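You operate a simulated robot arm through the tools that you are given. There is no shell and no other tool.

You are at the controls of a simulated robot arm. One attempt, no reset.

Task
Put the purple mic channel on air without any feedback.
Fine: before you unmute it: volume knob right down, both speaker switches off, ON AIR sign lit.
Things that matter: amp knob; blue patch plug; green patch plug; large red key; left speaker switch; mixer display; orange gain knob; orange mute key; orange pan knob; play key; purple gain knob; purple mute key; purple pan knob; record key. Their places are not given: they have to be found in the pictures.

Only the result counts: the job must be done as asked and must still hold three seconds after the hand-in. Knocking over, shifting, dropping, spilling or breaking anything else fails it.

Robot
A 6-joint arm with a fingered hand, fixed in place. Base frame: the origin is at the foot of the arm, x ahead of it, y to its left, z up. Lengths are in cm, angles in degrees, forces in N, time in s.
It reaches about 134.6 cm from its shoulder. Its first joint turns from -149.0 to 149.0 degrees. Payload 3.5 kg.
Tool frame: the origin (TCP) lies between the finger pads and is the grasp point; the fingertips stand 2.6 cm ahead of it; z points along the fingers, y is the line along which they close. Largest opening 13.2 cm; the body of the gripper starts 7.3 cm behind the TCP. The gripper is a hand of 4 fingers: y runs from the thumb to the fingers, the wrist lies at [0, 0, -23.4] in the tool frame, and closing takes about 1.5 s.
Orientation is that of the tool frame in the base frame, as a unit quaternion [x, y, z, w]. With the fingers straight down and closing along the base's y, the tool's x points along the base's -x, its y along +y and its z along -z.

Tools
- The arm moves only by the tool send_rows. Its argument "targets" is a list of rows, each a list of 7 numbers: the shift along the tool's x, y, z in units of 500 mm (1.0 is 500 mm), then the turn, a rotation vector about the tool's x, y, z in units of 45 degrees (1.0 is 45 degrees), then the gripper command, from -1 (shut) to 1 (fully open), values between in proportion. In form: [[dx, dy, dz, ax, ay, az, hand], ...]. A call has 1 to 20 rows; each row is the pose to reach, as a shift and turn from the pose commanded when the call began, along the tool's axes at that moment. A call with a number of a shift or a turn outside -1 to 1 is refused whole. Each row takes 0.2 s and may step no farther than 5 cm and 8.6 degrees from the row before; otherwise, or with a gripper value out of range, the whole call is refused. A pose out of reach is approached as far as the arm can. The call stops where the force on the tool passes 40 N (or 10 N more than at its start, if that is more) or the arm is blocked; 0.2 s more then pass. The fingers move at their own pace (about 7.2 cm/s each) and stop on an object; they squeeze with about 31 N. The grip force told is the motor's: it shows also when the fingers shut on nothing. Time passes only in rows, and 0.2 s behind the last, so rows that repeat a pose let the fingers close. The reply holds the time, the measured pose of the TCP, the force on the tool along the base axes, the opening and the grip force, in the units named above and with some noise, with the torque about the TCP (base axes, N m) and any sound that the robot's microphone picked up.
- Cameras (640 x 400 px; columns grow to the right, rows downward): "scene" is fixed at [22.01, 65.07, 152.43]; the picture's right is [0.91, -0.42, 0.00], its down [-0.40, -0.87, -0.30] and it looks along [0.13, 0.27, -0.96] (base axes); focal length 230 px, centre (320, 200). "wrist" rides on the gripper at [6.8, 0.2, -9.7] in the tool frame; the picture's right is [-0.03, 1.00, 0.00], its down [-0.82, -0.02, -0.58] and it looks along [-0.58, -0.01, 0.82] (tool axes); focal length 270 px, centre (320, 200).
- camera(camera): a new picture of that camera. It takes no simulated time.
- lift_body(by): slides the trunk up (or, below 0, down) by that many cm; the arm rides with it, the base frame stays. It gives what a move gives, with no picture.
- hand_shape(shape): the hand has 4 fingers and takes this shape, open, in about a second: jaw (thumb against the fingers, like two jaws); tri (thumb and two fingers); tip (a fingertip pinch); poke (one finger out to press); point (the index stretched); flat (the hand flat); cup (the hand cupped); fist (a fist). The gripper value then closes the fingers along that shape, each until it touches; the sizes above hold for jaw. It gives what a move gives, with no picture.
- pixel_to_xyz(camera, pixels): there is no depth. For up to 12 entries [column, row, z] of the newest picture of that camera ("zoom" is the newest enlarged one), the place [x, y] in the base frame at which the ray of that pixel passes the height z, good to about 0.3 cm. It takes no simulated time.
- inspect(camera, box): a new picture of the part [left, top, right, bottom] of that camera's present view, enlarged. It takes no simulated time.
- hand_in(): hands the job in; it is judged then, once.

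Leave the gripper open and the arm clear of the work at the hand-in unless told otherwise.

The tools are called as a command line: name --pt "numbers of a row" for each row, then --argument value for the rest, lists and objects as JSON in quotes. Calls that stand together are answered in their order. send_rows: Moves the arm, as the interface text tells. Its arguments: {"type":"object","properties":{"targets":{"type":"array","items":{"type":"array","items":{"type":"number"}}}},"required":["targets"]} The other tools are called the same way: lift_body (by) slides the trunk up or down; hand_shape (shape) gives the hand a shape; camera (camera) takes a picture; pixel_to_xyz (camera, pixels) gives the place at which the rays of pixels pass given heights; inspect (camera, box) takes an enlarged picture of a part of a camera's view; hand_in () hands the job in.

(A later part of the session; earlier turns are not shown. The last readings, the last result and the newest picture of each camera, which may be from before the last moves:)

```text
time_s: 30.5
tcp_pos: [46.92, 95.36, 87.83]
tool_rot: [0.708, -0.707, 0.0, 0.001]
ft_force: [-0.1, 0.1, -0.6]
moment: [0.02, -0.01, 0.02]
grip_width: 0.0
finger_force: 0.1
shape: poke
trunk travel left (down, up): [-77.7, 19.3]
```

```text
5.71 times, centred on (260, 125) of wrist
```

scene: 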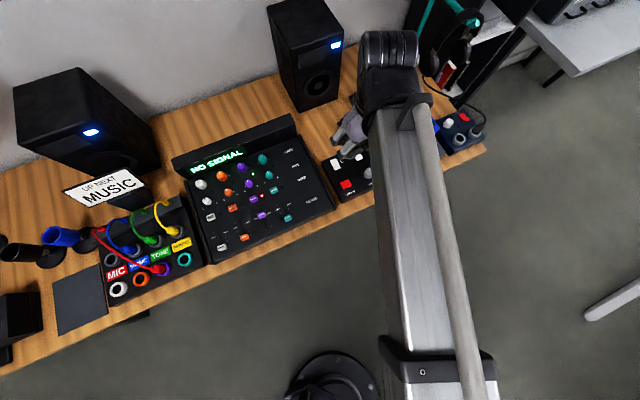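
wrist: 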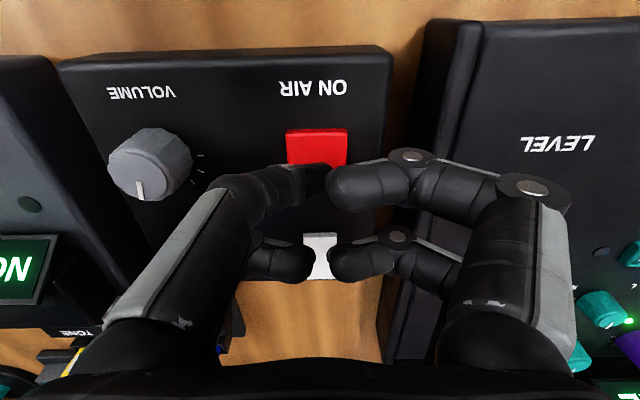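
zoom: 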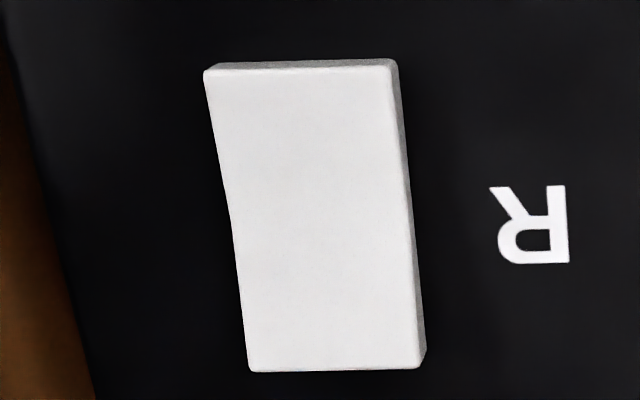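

Comparing the widths and side faces, the far (+y) ends of both rockers sit ~0.7 cm higher than the near ends, so I'll press the +y ends. First check the card-slot box for clearance using scene pixels.

pixel_to_xyz --camera "scene" --pixels '[[352.8, 145.2, 75], [352.8, 145.2, 79], [343.7, 122, 78], [393, 131.7, 79], [347.9, 115.5, 84], [357, 135, 80]]'

camera --camera "wrist"

camera --camera "scene"

```text
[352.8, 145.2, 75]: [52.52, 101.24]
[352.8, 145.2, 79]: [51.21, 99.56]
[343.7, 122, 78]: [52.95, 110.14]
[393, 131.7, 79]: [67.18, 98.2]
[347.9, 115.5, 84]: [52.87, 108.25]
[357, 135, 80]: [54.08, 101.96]
```

```text
taken
```

wrist: 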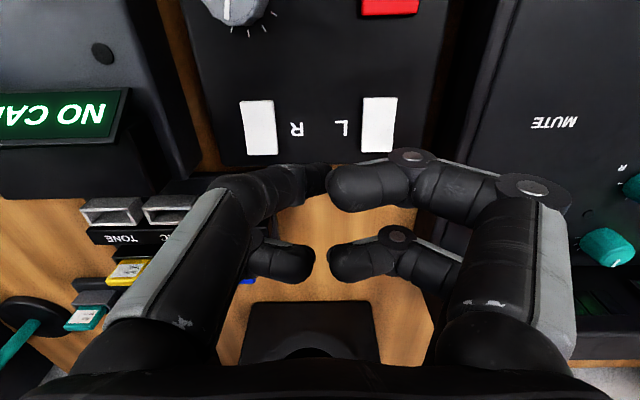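

```text
taken
```

scene: 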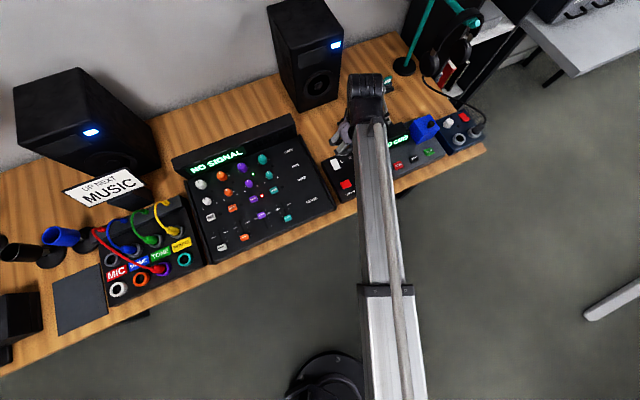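

I need the recorder's display housing position too (its left edge near scene (375,135)–(382,152), wrist (115,143)).

pixel_to_xyz --camera "wrist" --pixels '[[130, 88, 78], [130, 88, 82], [115, 143, 80], [115, 143, 84], [200, 165, 76], [165, 195, 77], [145, 200, 80], [195, 200, 80], [195, 225, 80]]'

inspect --camera "scene" --box '[320, 80, 440, 180]'

```text
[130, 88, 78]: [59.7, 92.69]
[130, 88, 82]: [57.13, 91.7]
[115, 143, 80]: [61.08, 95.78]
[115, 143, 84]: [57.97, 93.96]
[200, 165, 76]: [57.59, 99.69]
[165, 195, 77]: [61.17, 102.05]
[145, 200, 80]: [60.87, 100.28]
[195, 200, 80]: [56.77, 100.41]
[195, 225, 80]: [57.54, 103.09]
```

```text
4.00 times, centred on (380, 130) of scene
```

zoom: 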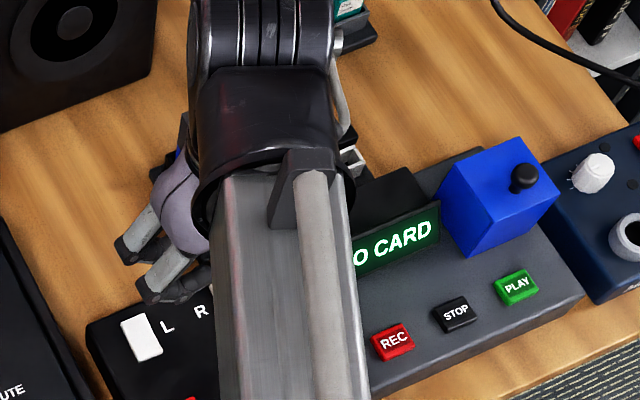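

pixel_to_xyz --camera "scene" --pixels '[[381.8, 152.2, 78], [381.8, 152.2, 82], [382.5, 142.1, 80], [382.5, 142.1, 84], [372, 134.8, 78], [372, 134.8, 83], [389, 122, 80], [364.5, 141, 80], [360.5, 139, 80]]'

```text
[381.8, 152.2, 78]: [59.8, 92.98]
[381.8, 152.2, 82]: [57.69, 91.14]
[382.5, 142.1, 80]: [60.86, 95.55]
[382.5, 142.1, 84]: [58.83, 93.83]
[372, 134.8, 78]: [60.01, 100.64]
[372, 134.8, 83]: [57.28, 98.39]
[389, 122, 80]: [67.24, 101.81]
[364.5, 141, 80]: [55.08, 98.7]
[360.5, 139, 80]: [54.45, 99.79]
```

The recorder display tops out near z 81 at x ≥ 60 and the card box at y ≥ 101, z ≤ 80, so the present hand orientation is clear. Now move above the +y end of the L rocker (42.4, 97.0) and lower to just above it.

send_rows --pt "-0.017 0.045 0 0 0 0 1" --pt "-0.033 0.09 0 0 0 0 1" --pt "-0.033 0.09 0 0 0 0 1"

lift_body --by -6.6

camera --camera "wrist"

```text
time_s: 31.3
tcp_pos: [42.41, 97.32, 87.83]
tool_rot: [-0.707, 0.707, 0.001, 0.0]
ft_force: [0.4, 0.3, 0.6]
moment: [0.03, 0.02, -0.04]
grip_width: 0.0
finger_force: 0.1
shape: poke
trunk travel left (down, up): [-77.7, 19.3]
```

```text
time_s: 32.3
tcp_pos: [42.53, 97.24, 81.27]
tool_rot: [-0.707, 0.707, 0.0, 0.0]
ft_force: [0.0, -0.3, 0.8]
moment: [0.03, 0.01, 0.01]
grip_width: 0.03
finger_force: 0.1
shape: poke
trunk travel left (down, up): [-71.1, 25.9]
```

```text
taken
```

wrist: 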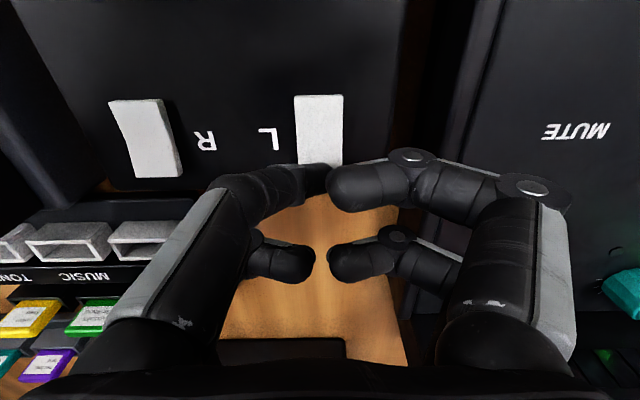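

The tip is above the far part of the L rocker. Lowering in small steps and listening for a click.

lift_body --by -0.7

lift_body --by -0.4

```text
time_s: 32.9
tcp_pos: [42.45, 97.13, 80.6]
tool_rot: [-0.707, 0.707, -0.001, -0.001]
ft_force: [-0.3, 0.6, 1.8]
moment: [-0.03, -0.02, 0.01]
grip_width: 0.0
finger_force: 0.1
shape: poke
trunk travel left (down, up): [-70.4, 26.6]
```

```text
time_s: 33.4
tcp_pos: [42.61, 97.06, 80.44]
tool_rot: [0.707, -0.707, 0.0, -0.002]
ft_force: [7.0, 6.7, 30.6]
moment: [0.2, -0.16, -0.02]
grip_width: 0.0
finger_force: 0.2
shape: poke
trunk travel left (down, up): [-70.0, 27.0]
```

Force rose to 30 N without a click. I back off and look at the rocker and the speaker lights.

lift_body --by 1.2

inspect --camera "scene" --box '[0, 0, 360, 210]'

camera --camera "wrist"

```text
time_s: 34.0
tcp_pos: [42.42, 97.29, 81.27]
tool_rot: [0.707, -0.707, 0.001, 0.0]
ft_force: [-0.2, -0.5, -0.2]
moment: [-0.04, -0.01, 0.0]
grip_width: 0.0
finger_force: 0.1
shape: poke
trunk travel left (down, up): [-71.2, 25.8]
```

```text
1.78 times, centred on (180, 105) of scene
```

zoom: 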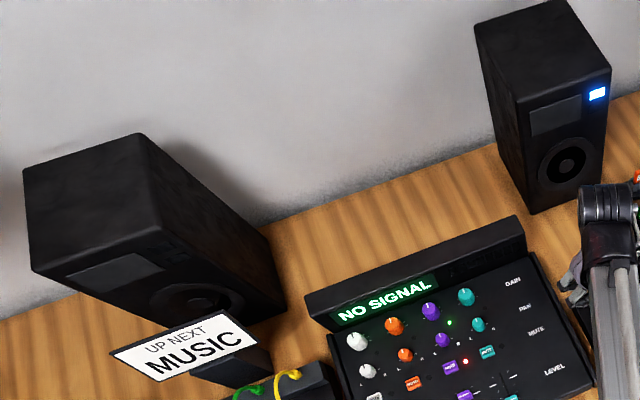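

```text
taken
```

wrist: 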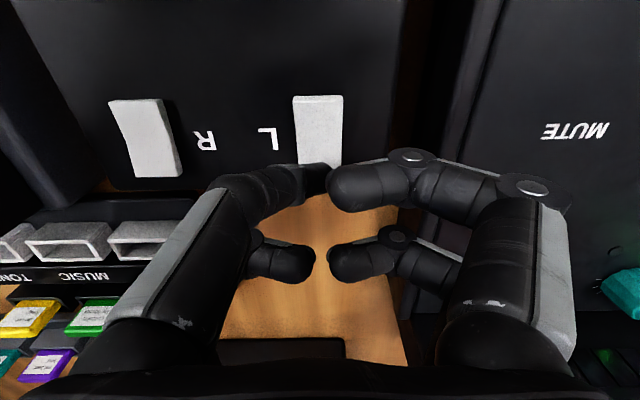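

The left speaker light is out, so L is off. I raise 4 cm and shift +9 in x to the R rocker's far end.

lift_body --by 4

send_rows --pt "0 -0.06 0 0 0 0 1" --pt "0 -0.12 0 0 0 0 1" --pt "0 -0.18 0 0 0 0 1" --pt "0 -0.18 0 0 0 0 1"

camera --camera "wrist"

```text
time_s: 34.9
tcp_pos: [42.53, 97.2, 85.36]
tool_rot: [0.707, -0.707, 0.0, 0.0]
ft_force: [-0.3, 0.5, 0.9]
moment: [0.0, 0.0, 0.0]
grip_width: 0.01
finger_force: 0.0
shape: poke
trunk travel left (down, up): [-75.2, 21.8]
```

```text
time_s: 35.9
tcp_pos: [51.63, 97.38, 85.29]
tool_rot: [-0.707, 0.707, 0.0, 0.0]
ft_force: [0.7, -0.9, 0.1]
moment: [0.02, 0.01, 0.02]
grip_width: 0.0
finger_force: 0.1
shape: poke
trunk travel left (down, up): [-75.2, 21.8]
```

```text
taken
```

wrist: 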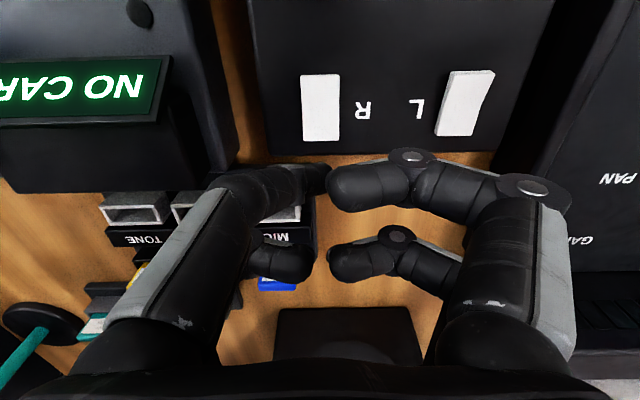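

Looks clear. Lower to z≈81.3 and check.

lift_body --by -4

camera --camera "wrist"

```text
time_s: 36.7
tcp_pos: [51.57, 97.47, 81.32]
tool_rot: [0.707, -0.707, 0.0, 0.0]
ft_force: [-0.5, -0.4, 1.1]
moment: [0.04, 0.03, -0.03]
grip_width: 0.0
finger_force: 0.0
shape: poke
trunk travel left (down, up): [-71.2, 25.8]
```

```text
taken
```

wrist: 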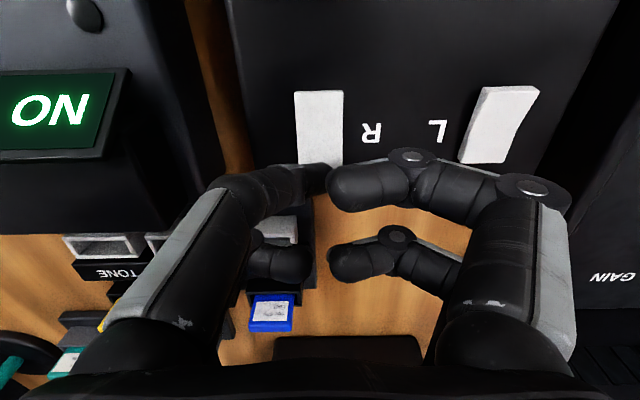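

Clear still. Lower in small steps.

lift_body --by -0.7

lift_body --by -0.2

inspect --camera "scene" --box '[0, 0, 360, 210]'

```text
time_s: 37.2
tcp_pos: [51.51, 97.42, 80.71]
tool_rot: [-0.707, 0.707, 0.0, 0.0]
ft_force: [-0.8, 0.3, 0.3]
moment: [0.01, 0.03, -0.02]
grip_width: 0.0
finger_force: 0.0
shape: poke
trunk travel left (down, up): [-70.5, 26.5]
```

```text
time_s: 37.8
tcp_pos: [51.48, 97.41, 80.55]
tool_rot: [-0.707, 0.707, 0.0, -0.001]
ft_force: [0.9, 0.0, 4.6]
moment: [0.01, -0.01, -0.01]
grip_width: 0.01
finger_force: 0.0
shape: poke
trunk travel left (down, up): [-70.3, 26.7]
```

```text
1.78 times, centred on (180, 105) of scene
```

zoom: 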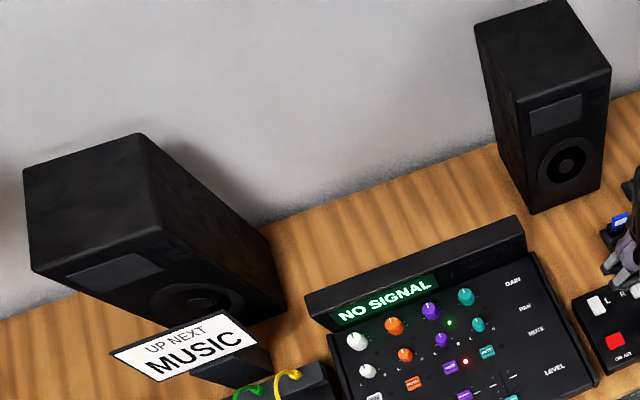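

Both speaker lights are out. I raise 8 cm, then change to jaw and look at the knob and rockers.

lift_body --by 10

hand_shape --shape "tri"

camera --camera "wrist"

```text
time_s: 39.1
tcp_pos: [51.53, 97.45, 90.49]
tool_rot: [-0.706, 0.708, 0.0, 0.0]
ft_force: [0.1, 0.9, 0.0]
moment: [-0.03, 0.02, -0.04]
grip_width: 0.01
finger_force: 0.1
shape: poke
trunk travel left (down, up): [-80.3, 16.7]
```

```text
time_s: 40.0
tcp_pos: [51.49, 97.3, 90.43]
tool_rot: [-0.707, 0.707, 0.0, 0.0]
ft_force: [0.0, 0.1, -0.6]
moment: [-0.02, 0.0, 0.01]
grip_width: 13.18
finger_force: 0.0
shape: tri
trunk travel left (down, up): [-80.3, 16.7]
```

```text
taken
```

wrist: 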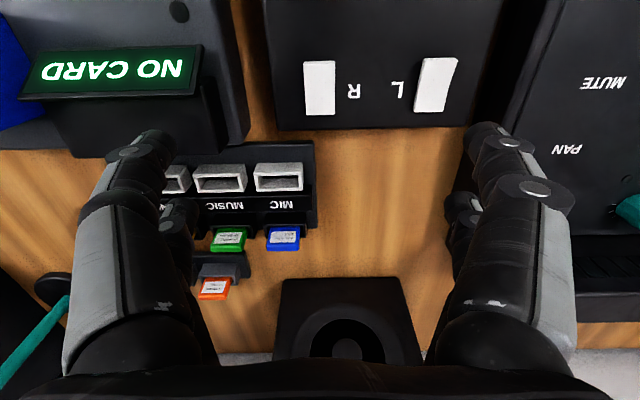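

Tri looks like jaw when open. I'll go with jaw, and move above the knob (51.5, 87.4) at this height to view it.

hand_shape --shape "jaw"

send_rows --pt "0.066 0 0 0 0 0 1" --pt "0.132 0 0 0 0 0 1" --pt "0.198 0 0 0 0 0 1" --pt "0.198 0 0 0 0 0 1"

inspect --camera "wrist" --box '[260, 70, 380, 165]'

camera --camera "wrist"

```text
time_s: 40.9
tcp_pos: [51.52, 97.43, 90.44]
tool_rot: [-0.707, 0.708, 0.0, 0.0]
ft_force: [-0.1, -0.4, -0.2]
moment: [0.02, 0.0, 0.0]
grip_width: 13.18
finger_force: 0.0
shape: jaw
trunk travel left (down, up): [-80.3, 16.7]
```

```text
time_s: 41.9
tcp_pos: [51.53, 87.44, 90.38]
tool_rot: [-0.707, 0.708, 0.0, 0.0]
ft_force: [0.2, 0.2, 0.2]
moment: [0.03, 0.01, 0.04]
grip_width: 13.2
finger_force: 0.1
shape: jaw
trunk travel left (down, up): [-80.3, 16.7]
```

```text
4.21 times, centred on (320, 118) of wrist
```

zoom: 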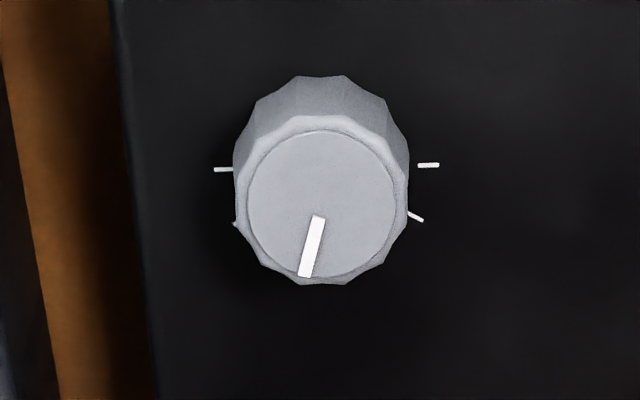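

```text
taken
```

wrist: 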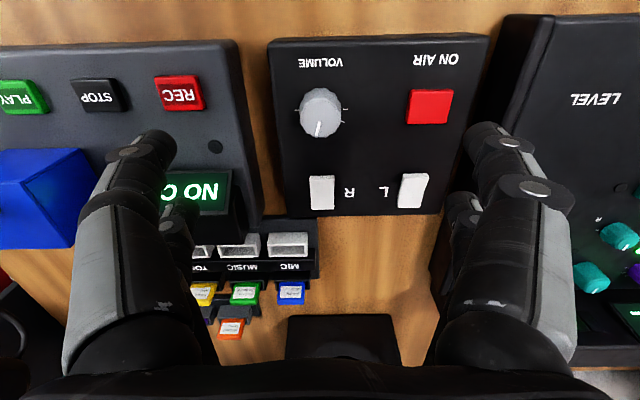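

The knob is centred under the tool: diameter ≈3.15 cm, top z≈79.6, panel ≈77.2, pointer ≈13° clockwise of 12 o'clock. Before gripping, I test at this height whether the hand can turn 45° further counter-clockwise.

send_rows --pt "0 0 0 0 0 -0.17 1" --pt "0 0 0 0 0 -0.34 1" --pt "0 0 0 0 0 -0.51 1" --pt "0 0 0 0 0 -0.68 1" --pt "0 0 0 0 0 -0.85 1" --pt "0 0 0 0 0 -1 1" --pt "0 0 0 0 0 -1 1"

```text
time_s: 43.5
tcp_pos: [51.39, 87.6, 90.3]
tool_rot: [0.925, -0.381, 0.0, -0.001]
ft_force: [0.4, -0.3, 0.1]
moment: [0.01, 0.02, 0.01]
grip_width: 13.2
finger_force: 0.0
shape: jaw
trunk travel left (down, up): [-80.3, 16.7]
```

θ=135° is reachable. Now I turn back clockwise by 135° to the original heading and set the opening to about 6 cm.

send_rows --pt "0 0 0 0 0 0.17 1" --pt "0 0 0 0 0 0.34 1" --pt "0 0 0 0 0 0.51 1" --pt "0 0 0 0 0 0.68 1" --pt "0 0 0 0 0 0.85 1" --pt "0 0 0 0 0 1 1"

send_rows --pt "0 0 0 0 0 0.17 1" --pt "0 0 0 0 0 0.34 1" --pt "0 0 0 0 0 0.51 1" --pt "0 0 0 0 0 0.68 1" --pt "0 0 0 0 0 0.85 1" --pt "0 0 0 0 0 1 1"

send_rows --pt "0 0 0 0 0 0.17 -0.09" --pt "0 0 0 0 0 0.34 -0.09" --pt "0 0 0 0 0 0.51 -0.09" --pt "0 0 0 0 0 0.68 -0.09" --pt "0 0 0 0 0 0.85 -0.09" --pt "0 0 0 0 0 1 -0.09" --pt "0 0 0 0 0 1 -0.09" --pt "0 0 0 0 0 1 -0.09"

camera --camera "wrist"

camera --camera "scene"

```text
time_s: 44.9
tcp_pos: [51.57, 87.55, 90.47]
tool_rot: [-0.707, 0.708, 0.0, 0.0]
ft_force: [-0.3, 0.0, 0.0]
moment: [0.02, 0.0, 0.02]
grip_width: 13.21
finger_force: 0.1
shape: jaw
trunk travel left (down, up): [-80.3, 16.7]
```

```text
time_s: 46.3
tcp_pos: [51.51, 87.45, 90.49]
tool_rot: [-0.382, 0.924, 0.0, 0.0]
ft_force: [-0.3, -0.1, -0.5]
moment: [0.0, -0.01, 0.02]
grip_width: 13.2
finger_force: 0.1
shape: jaw
trunk travel left (down, up): [-80.3, 16.7]
```

```text
time_s: 48.1
tcp_pos: [51.53, 87.48, 90.43]
tool_rot: [0.0, 1.0, -0.001, 0.0]
ft_force: [-0.3, 0.6, 0.6]
moment: [0.0, 0.0, 0.0]
grip_width: 6.06
finger_force: 0.1
shape: jaw
trunk travel left (down, up): [-80.3, 16.7]
```

```text
taken
```

wrist: 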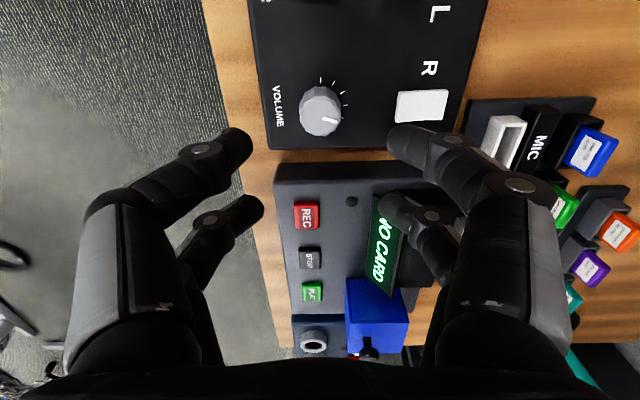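

```text
taken
```

scene: 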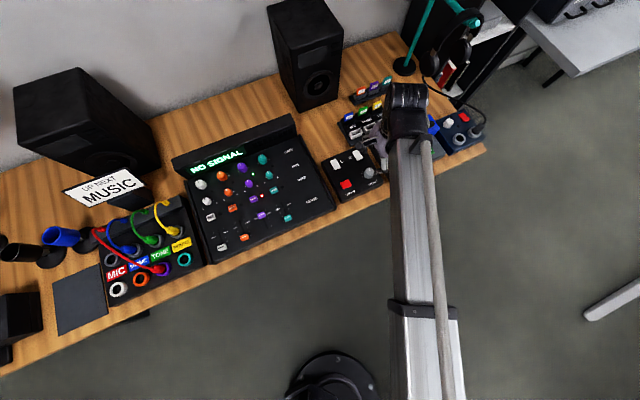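

Opening 6.06 cm, knob at (320,110) between the fingers. I lower 7.5 cm first and check.

lift_body --by -7.5

camera --camera "wrist"

```text
time_s: 49.2
tcp_pos: [51.53, 87.49, 83.1]
tool_rot: [0.0, 1.0, 0.0, 0.0]
ft_force: [0.3, 0.2, 0.6]
moment: [0.03, 0.04, 0.02]
grip_width: 6.05
finger_force: 0.2
shape: jaw
trunk travel left (down, up): [-72.8, 24.2]
```

```text
taken
```

wrist: 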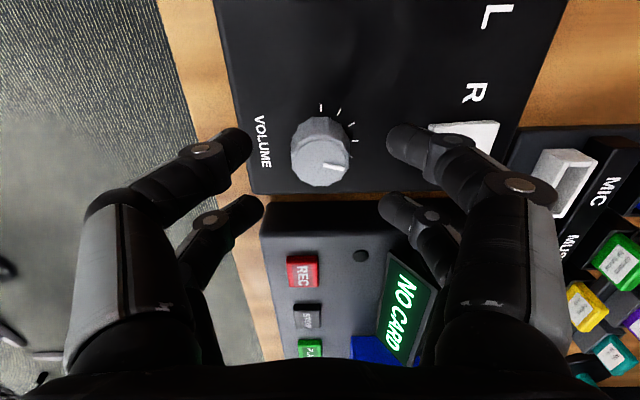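

Ticks run from the 9 o'clock side round to 12. Lower 2.5 cm so fingertips stand beside the knob.

lift_body --by -2.4

camera --camera "wrist"

```text
time_s: 49.9
tcp_pos: [51.52, 87.49, 80.53]
tool_rot: [-0.001, 1.0, 0.0, -0.001]
ft_force: [0.0, 0.4, -0.1]
moment: [0.02, 0.01, 0.02]
grip_width: 6.04
finger_force: 0.0
shape: jaw
trunk travel left (down, up): [-70.4, 26.6]
```

```text
taken
```

wrist: 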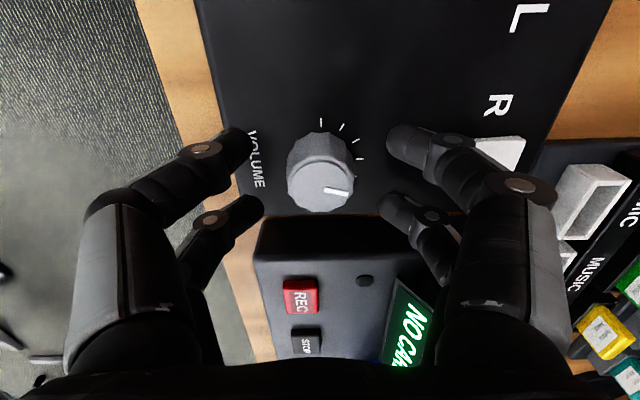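

The knob sits between the four fingertips. I close on it.

send_rows --pt "0 0 0 0 0 0 -0.3" --pt "0 0 0 0 0 0 -0.45" --pt "0 0 0 0 0 0 -0.6" --pt "0 0 0 0 0 0 -1" --pt "0 0 0 0 0 0 -1" --pt "0 0 0 0 0 0 -1"

camera --camera "wrist"

```text
time_s: 51.3
tcp_pos: [51.76, 87.52, 80.47]
tool_rot: [0.0, 1.0, 0.0, 0.001]
ft_force: [6.5, 4.8, -2.3]
moment: [0.31, -0.2, -0.03]
grip_width: 0.31
finger_force: 31.4
shape: jaw
trunk travel left (down, up): [-70.4, 26.6]
```

```text
taken
```

wrist: 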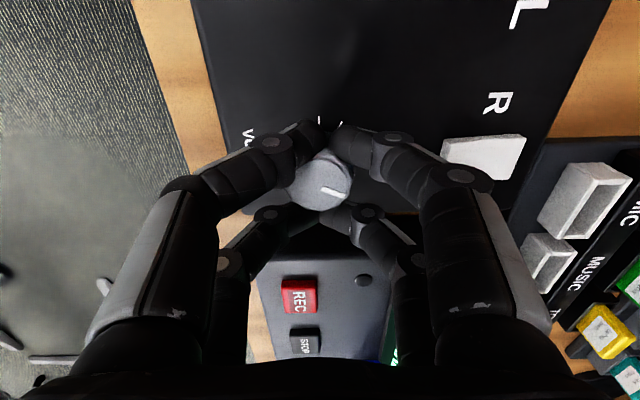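

The fingers close around the knob as a cage (opening 0.31). I try a small 24° counter-clockwise turn to see if the pointer follows.

send_rows --pt "0 0 0 0 0 -0.17 -1" --pt "0 0 0 0 0 -0.34 -1" --pt "0 0 0 0 0 -0.51 -1" --pt "0 0 0 0 0 -0.51 -1"

inspect --camera "wrist" --box '[240, 110, 400, 240]'

```text
time_s: 52.3
tcp_pos: [51.73, 87.64, 80.5]
tool_rot: [-0.2, 0.98, 0.0, 0.001]
ft_force: [9.7, 14.6, 3.8]
moment: [0.56, -0.24, -0.03]
grip_width: 0.31
finger_force: 32.0
shape: jaw
trunk travel left (down, up): [-70.4, 26.6]
```

```text
3.08 times, centred on (320, 175) of wrist
```

zoom: 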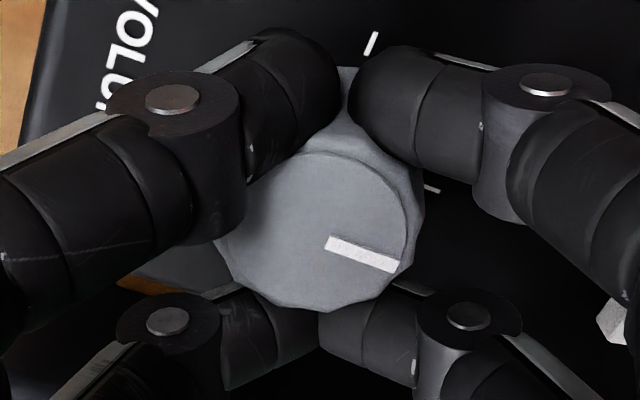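

The pointer follows the hand. The reaction force suggests the cage centre is about 0.3 cm toward tool +x, so I correct for that and turn another 45° counter-clockwise.

send_rows --pt "-0.0059 0.0008 0 0 0 -0.17 -1" --pt "-0.0058 0.0016 0 0 0 -0.34 -1" --pt "-0.0055 0.0023 0 0 0 -0.51 -1" --pt "-0.0052 0.0031 0 0 0 -0.68 -1" --pt "-0.0047 0.0037 0 0 0 -0.85 -1" --pt "-0.0042 0.0042 0 0 0 -1 -1" --pt "-0.0042 0.0042 0 0 0 -1 -1"

inspect --camera "wrist" --box '[240, 110, 400, 240]'

camera --camera "wrist"

```text
time_s: 53.9
tcp_pos: [51.61, 87.67, 80.54]
tool_rot: [-0.56, 0.829, -0.001, -0.001]
ft_force: [-13.1, -6.7, -11.9]
moment: [-0.01, 0.4, -0.01]
grip_width: 0.23
finger_force: 31.2
shape: jaw
trunk travel left (down, up): [-70.4, 26.6]
```

```text
3.08 times, centred on (320, 175) of wrist
```

zoom: 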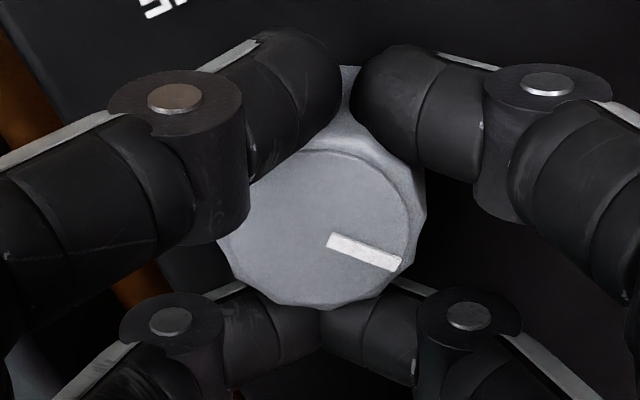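

```text
taken
```

wrist: 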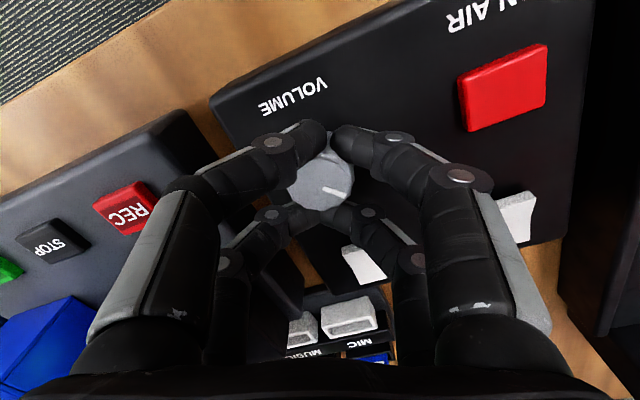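

The knob follows well; the pointer is about 45° counter-clockwise of 12 now. I turn another 45° with an improved centre.

send_rows --pt "0.0029 0.0026 0 0 0 -0.17 -1" --pt "0.0033 0.003 0 0 0 -0.34 -1" --pt "0.0037 0.0034 0 0 0 -0.51 -1" --pt "0.0042 0.0036 0 0 0 -0.68 -1" --pt "0.0047 0.0038 0 0 0 -0.85 -1" --pt "0.0052 0.004 0 0 0 -1 -1" --pt "0.0052 0.004 0 0 0 -1 -1"

inspect --camera "wrist" --box '[240, 110, 400, 240]'

camera --camera "wrist"

```text
time_s: 55.5
tcp_pos: [51.39, 87.7, 80.4]
tool_rot: [0.834, -0.551, 0.0, 0.0]
ft_force: [-10.7, 1.1, -7.8]
moment: [0.06, 0.43, 0.01]
grip_width: 0.22
finger_force: 31.2
shape: jaw
trunk travel left (down, up): [-70.4, 26.6]
```

```text
3.08 times, centred on (320, 175) of wrist
```

zoom: 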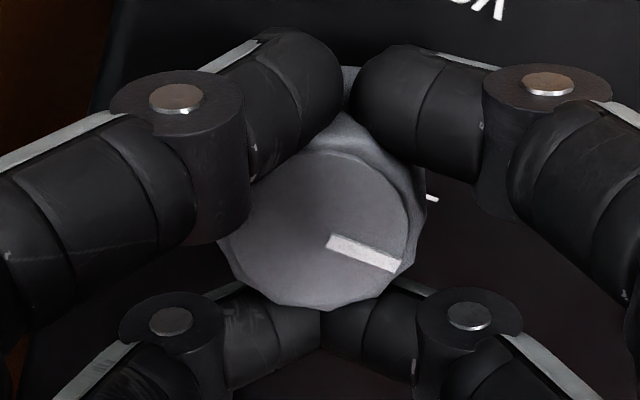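

```text
taken
```

wrist: 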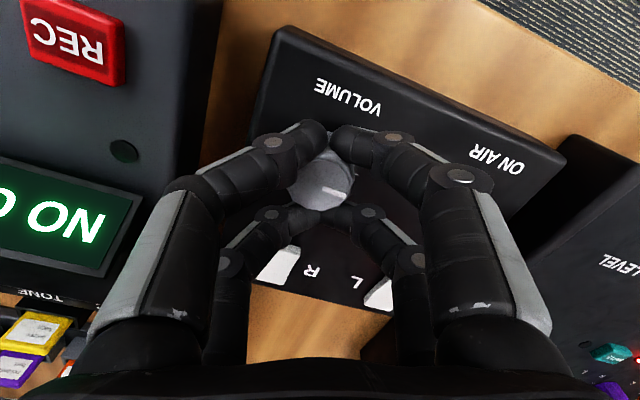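

The pointer is at about the 9 o'clock tick now. I try 20° more to see if the knob is at its stop (the pointer would slip back in the hand view).

send_rows --pt "0.0003 0.0004 0 0 0 -0.1556 -1" --pt "0.0006 0.0008 0 0 0 -0.311 -1" --pt "0.001 0.001 0 0 0 -0.444 -1" --pt "0.001 0.001 0 0 0 -0.444 -1"

inspect --camera "wrist" --box '[240, 110, 400, 240]'

```text
time_s: 56.5
tcp_pos: [51.29, 87.66, 80.4]
tool_rot: [0.917, -0.398, -0.001, 0.002]
ft_force: [-9.6, 4.4, -11.8]
moment: [0.15, 0.62, -0.53]
grip_width: 0.01
finger_force: 31.0
shape: jaw
trunk travel left (down, up): [-70.4, 26.6]
```

```text
3.08 times, centred on (320, 175) of wrist
```

zoom: 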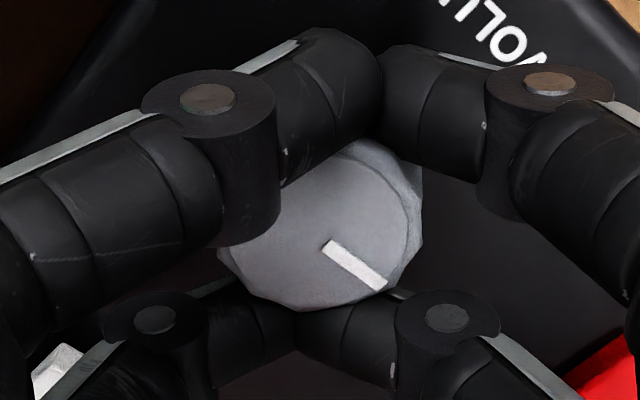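

The hand turned to 133° but the pointer stayed at 90° counter-clockwise (torque 0.53 N m): the knob is at its lower stop. I open the fingers gently and raise.

send_rows --pt "0.001 0.001 0 0 0 -0.444 -0.8" --pt "0.001 0.001 0 0 0 -0.444 -0.6" --pt "0.001 0.001 0 0 0 -0.444 -0.4" --pt "0.001 0.001 0 0 0 -0.444 -0.2" --pt "0.001 0.001 0 0 0 -0.444 -0.09" --pt "0.001 0.001 0 0 0 -0.444 -0.09"

inspect --camera "wrist" --box '[240, 110, 400, 240]'

```text
refused: row 1 steps farther than a row can; nothing moved
```

```text
3.08 times, centred on (320, 175) of wrist
```

zoom: 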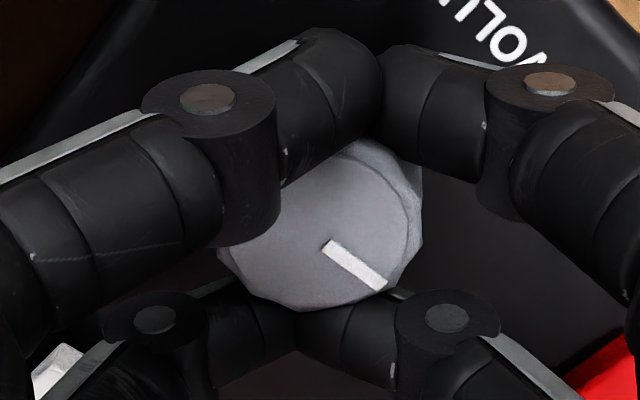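

My rows mistakenly repeated the old turn; shifts are from the present pose. I send zero shift and turn, just opening.

send_rows --pt "0 0 0 0 0 0 -0.8" --pt "0 0 0 0 0 0 -0.6" --pt "0 0 0 0 0 0 -0.4" --pt "0 0 0 0 0 0 -0.2" --pt "0 0 0 0 0 0 -0.09" --pt "0 0 0 0 0 0 -0.09"

inspect --camera "wrist" --box '[240, 110, 400, 240]'

```text
time_s: 57.9
tcp_pos: [51.3, 87.6, 80.52]
tool_rot: [0.917, -0.399, 0.001, 0.0]
ft_force: [0.7, 0.6, -0.2]
moment: [0.01, 0.0, 0.0]
grip_width: 5.93
finger_force: 0.0
shape: jaw
trunk travel left (down, up): [-70.4, 26.6]
```

```text
3.08 times, centred on (320, 175) of wrist
```

zoom: 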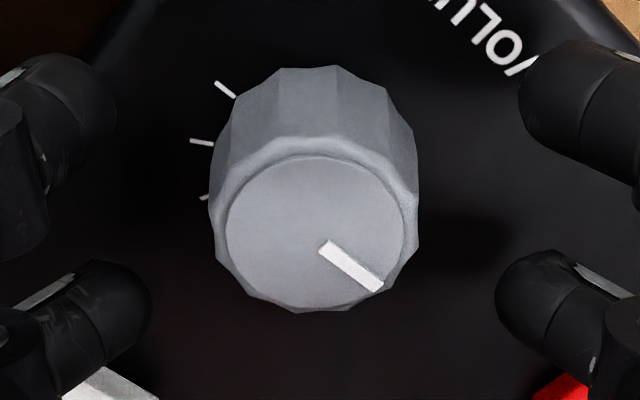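

The pointer stays at the 9 o'clock minimum after release. I raise 10 cm, take poke shape and turn the hand back clockwise 43° to heading 90°.

lift_body --by 10

hand_shape --shape "poke"

send_rows --pt "0 0 0 0 0 0.17 1" --pt "0 0 0 0 0 0.34 1" --pt "0 0 0 0 0 0.51 1" --pt "0 0 0 0 0 0.68 1" --pt "0 0 0 0 0 0.82 1" --pt "0 0 0 0 0 0.957 1" --pt "0 0 0 0 0 0.957 1"

camera --camera "wrist"

inspect --camera "scene" --box '[0, 0, 640, 10]'

```text
time_s: 59.2
tcp_pos: [51.3, 87.6, 90.62]
tool_rot: [0.917, -0.399, 0.0, 0.0]
ft_force: [-0.7, -0.2, -0.3]
moment: [-0.01, 0.01, 0.02]
grip_width: 5.95
finger_force: 0.0
shape: jaw
trunk travel left (down, up): [-80.4, 16.6]
```

```text
time_s: 60.1
tcp_pos: [51.3, 87.49, 90.69]
tool_rot: [0.917, -0.4, 0.0, 0.001]
ft_force: [0.6, -0.8, -0.2]
moment: [-0.02, 0.03, -0.01]
grip_width: 0.0
finger_force: 0.0
shape: poke
trunk travel left (down, up): [-80.4, 16.6]
```

```text
time_s: 61.7
tcp_pos: [51.4, 87.51, 90.63]
tool_rot: [-0.706, 0.709, 0.0, 0.0]
ft_force: [-0.3, 0.7, 0.6]
moment: [0.02, -0.03, -0.01]
grip_width: 0.0
finger_force: 0.1
shape: poke
trunk travel left (down, up): [-80.4, 16.6]
```

```text
taken
```

wrist: 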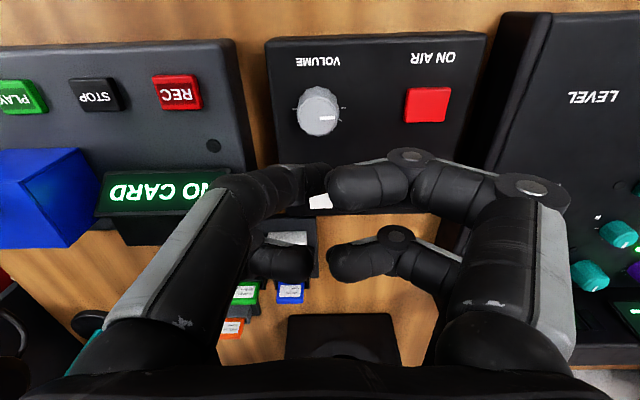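

```text
1.00 times, centred on (320, 5) of scene (not enlarged: the box is as wide or as high as the picture)
```

zoom: 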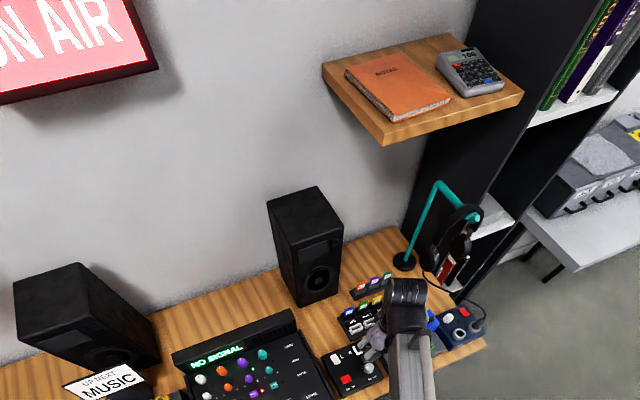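

Volume pointer now points to −x (minimum), sign lit, speakers off. Let me read the labels on the headphone amp to be sure "VOLUME" is only on the monitor box, and look at the mixer.

inspect --camera "scene" --box '[430, 90, 500, 160]'

inspect --camera "scene" --box '[180, 130, 320, 250]'

inspect --camera "wrist" --box '[260, 60, 480, 160]'

```text
5.71 times, centred on (465, 125) of scene
```

zoom: 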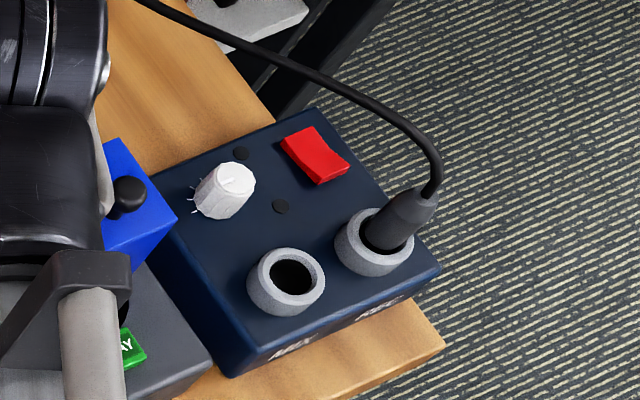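

```text
3.33 times, centred on (250, 190) of scene
```

zoom: 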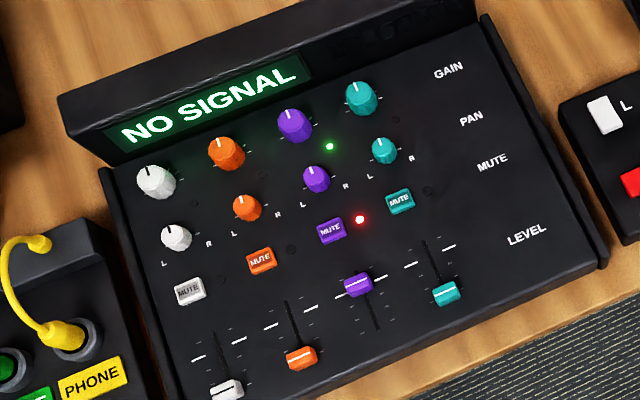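

```text
2.91 times, centred on (370, 110) of wrist
```

zoom: 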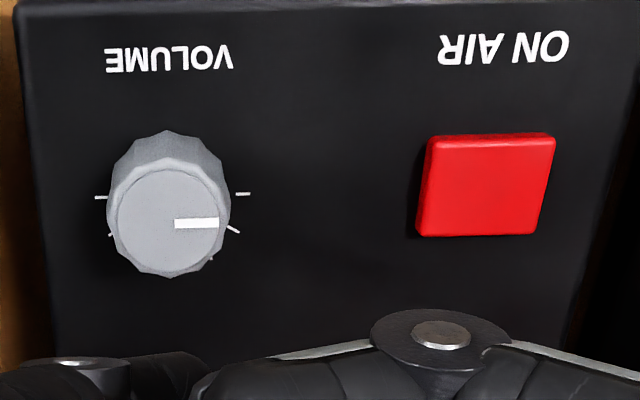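

Volume pointer lines up with the 9 o'clock tick. Only the purple channel shows red (muted) and green (signal) LEDs. Now I move across at z≈90 to above the purple mute key (11.4, 95.5).

send_rows --pt "-0.016 0.08 0 0 0 0 1" --pt "-0.032 0.16 0 0 0 0 1" --pt "-0.048 0.24 0 0 0 0 1" --pt "-0.064 0.32 0 0 0 0 1" --pt "-0.08 0.4 0 0 0 0 1" --pt "-0.096 0.48 0 0 0 0 1" --pt "-0.112 0.56 0 0 0 0 1" --pt "-0.128 0.64 0 0 0 0 1" --pt "-0.144 0.72 0 0 0 0 1" --pt "-0.16 0.8 0 0 0 0 1" --pt "-0.16 0.8 0 0 0 0 1"

camera --camera "wrist"

camera --camera "scene"

```text
time_s: 64.1
tcp_pos: [11.09, 95.84, 90.57]
tool_rot: [-0.706, 0.708, -0.001, 0.0]
ft_force: [0.7, -0.5, 0.8]
moment: [0.01, 0.02, 0.03]
grip_width: 0.01
finger_force: 0.0
shape: poke
trunk travel left (down, up): [-80.4, 16.6]
```

```text
taken
```

wrist: 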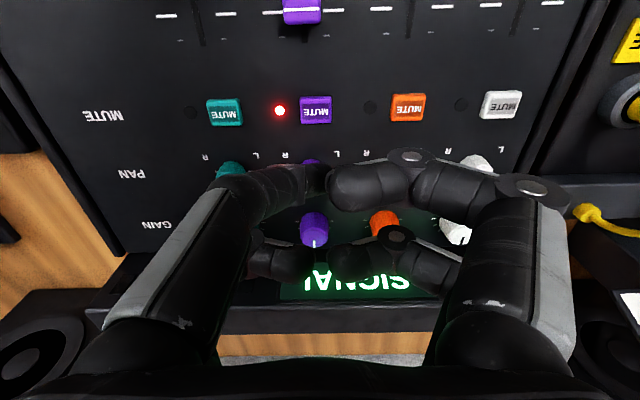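

```text
taken
```

scene: 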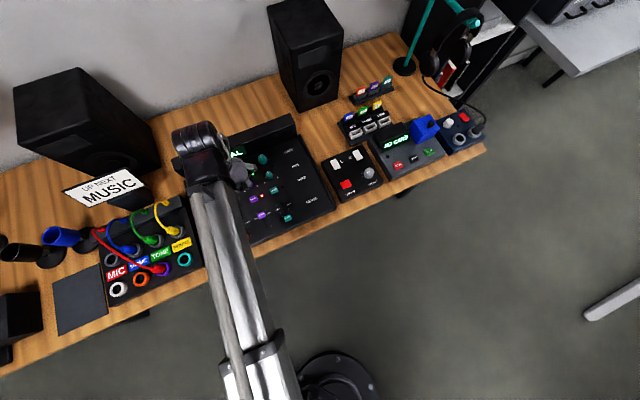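

Purple mute key at wrist (315,109), slightly left of the axis. I zoom for accuracy.

inspect --camera "wrist" --box '[250, 60, 390, 150]'

pixel_to_xyz --camera "wrist" --pixels '[[315, 109, 77.5], [315, 109, 78], [315, 109, 78.5], [312, 228, 80], [312, 163, 79]]'

```text
4.44 times, centred on (320, 105) of wrist
```

zoom: 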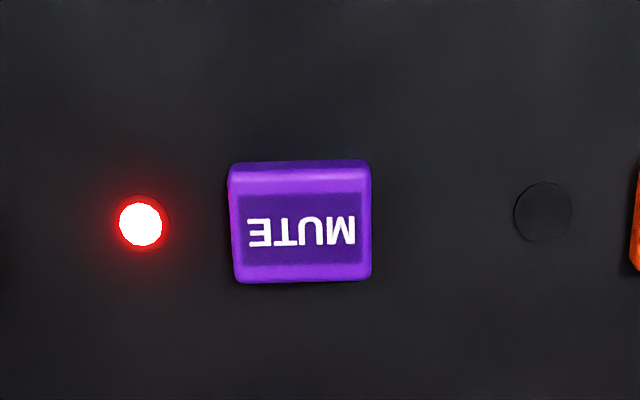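

```text
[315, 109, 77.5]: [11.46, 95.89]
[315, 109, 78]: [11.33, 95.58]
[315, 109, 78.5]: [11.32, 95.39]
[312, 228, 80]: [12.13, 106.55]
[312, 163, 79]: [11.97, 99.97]
```

Fine-shift to (11.45, 95.65), then lower 8.8 cm.

send_rows --pt "0.004 -0.0072 0 0 0 0 1" --pt "0.004 -0.0072 0 0 0 0 1"

lift_body --by -6

camera --camera "wrist"

```text
time_s: 64.7
tcp_pos: [11.63, 95.57, 90.63]
tool_rot: [-0.707, 0.707, -0.001, -0.001]
ft_force: [1.1, 1.3, 1.0]
moment: [0.03, -0.01, -0.01]
grip_width: 0.0
finger_force: 0.0
shape: poke
trunk travel left (down, up): [-80.4, 16.6]
```

```text
time_s: 65.7
tcp_pos: [11.45, 95.54, 84.57]
tool_rot: [-0.706, 0.708, 0.0, 0.0]
ft_force: [0.4, 0.1, 0.6]
moment: [-0.01, -0.01, 0.0]
grip_width: 0.01
finger_force: 0.1
shape: poke
trunk travel left (down, up): [-74.4, 22.6]
```

```text
taken
```

wrist: 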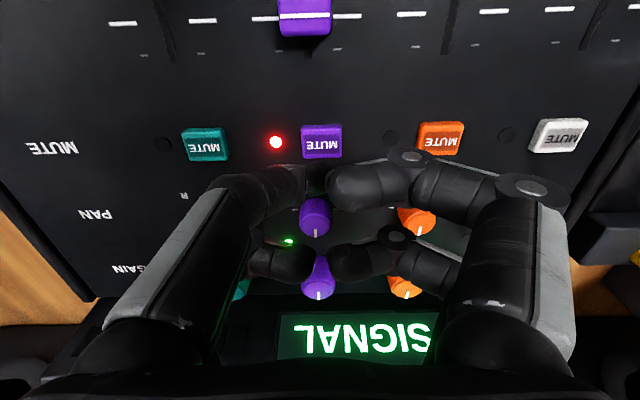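

Aligned: key at (321,142), tool-axis row ≈140. Lower 3.1 cm.

lift_body --by -3.2

camera --camera "wrist"

```text
time_s: 66.5
tcp_pos: [11.51, 95.59, 81.24]
tool_rot: [-0.706, 0.708, 0.0, -0.001]
ft_force: [0.7, 0.1, 0.0]
moment: [-0.02, 0.0, 0.0]
grip_width: 0.0
finger_force: 0.0
shape: poke
trunk travel left (down, up): [-71.2, 25.8]
```

```text
taken
```

wrist: 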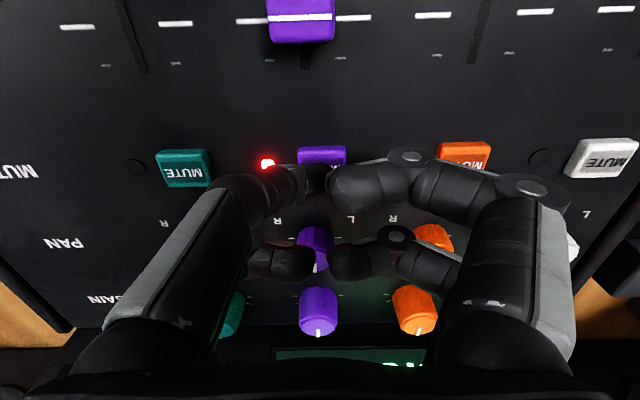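

The tip is right over the key. Small steps down now.

lift_body --by -0.5

lift_body --by -0.3

```text
time_s: 67.0
tcp_pos: [11.45, 95.75, 80.94]
tool_rot: [-0.706, 0.708, 0.0, 0.0]
ft_force: [0.4, -0.9, 2.0]
moment: [0.03, -0.01, 0.0]
grip_width: 0.01
finger_force: 0.1
shape: poke
trunk travel left (down, up): [-70.7, 26.3]
heard: click
```

```text
time_s: 67.6
tcp_pos: [11.52, 95.63, 80.59]
tool_rot: [-0.706, 0.708, 0.0, 0.0]
ft_force: [0.0, 0.8, 6.3]
moment: [-0.02, -0.05, 0.01]
grip_width: 0.0
finger_force: 0.0
shape: poke
trunk travel left (down, up): [-70.4, 26.6]
```

One click was heard. I raise the hand 10 cm and check the LED, display and sign.

lift_body --by 10

camera --camera "wrist"

inspect --camera "scene" --box '[0, 0, 640, 10]'

inspect --camera "scene" --box '[170, 130, 390, 250]'

```text
time_s: 68.9
tcp_pos: [11.49, 95.71, 90.57]
tool_rot: [-0.707, 0.708, 0.0, 0.0]
ft_force: [0.7, -0.4, -0.2]
moment: [-0.03, 0.0, 0.01]
grip_width: 0.0
finger_force: 0.0
shape: poke
trunk travel left (down, up): [-80.4, 16.6]
```

```text
taken
```

wrist: 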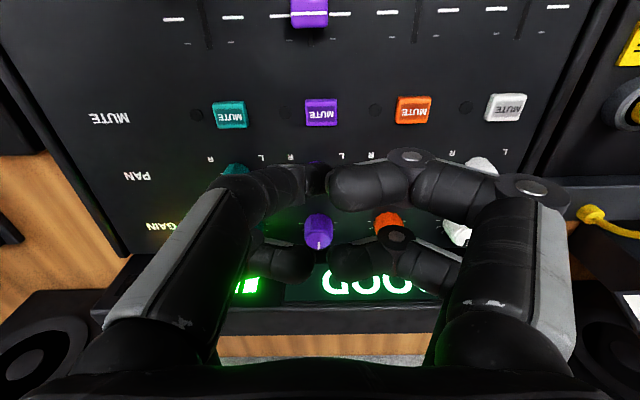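

```text
1.00 times, centred on (320, 5) of scene (not enlarged: the box is as wide or as high as the picture)
```

zoom: 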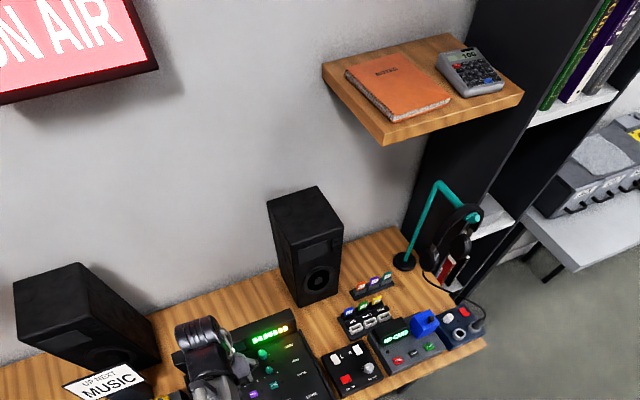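

```text
2.91 times, centred on (280, 190) of scene
```

zoom: 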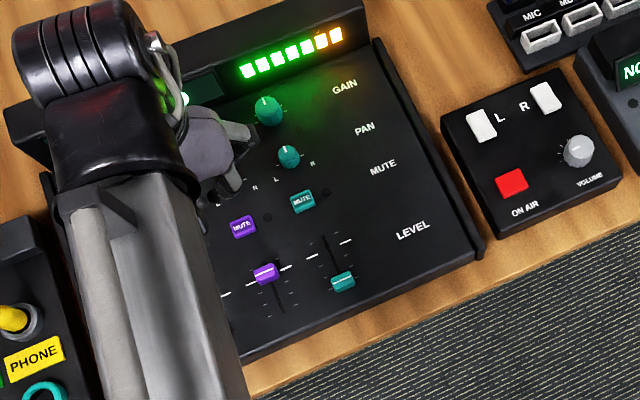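

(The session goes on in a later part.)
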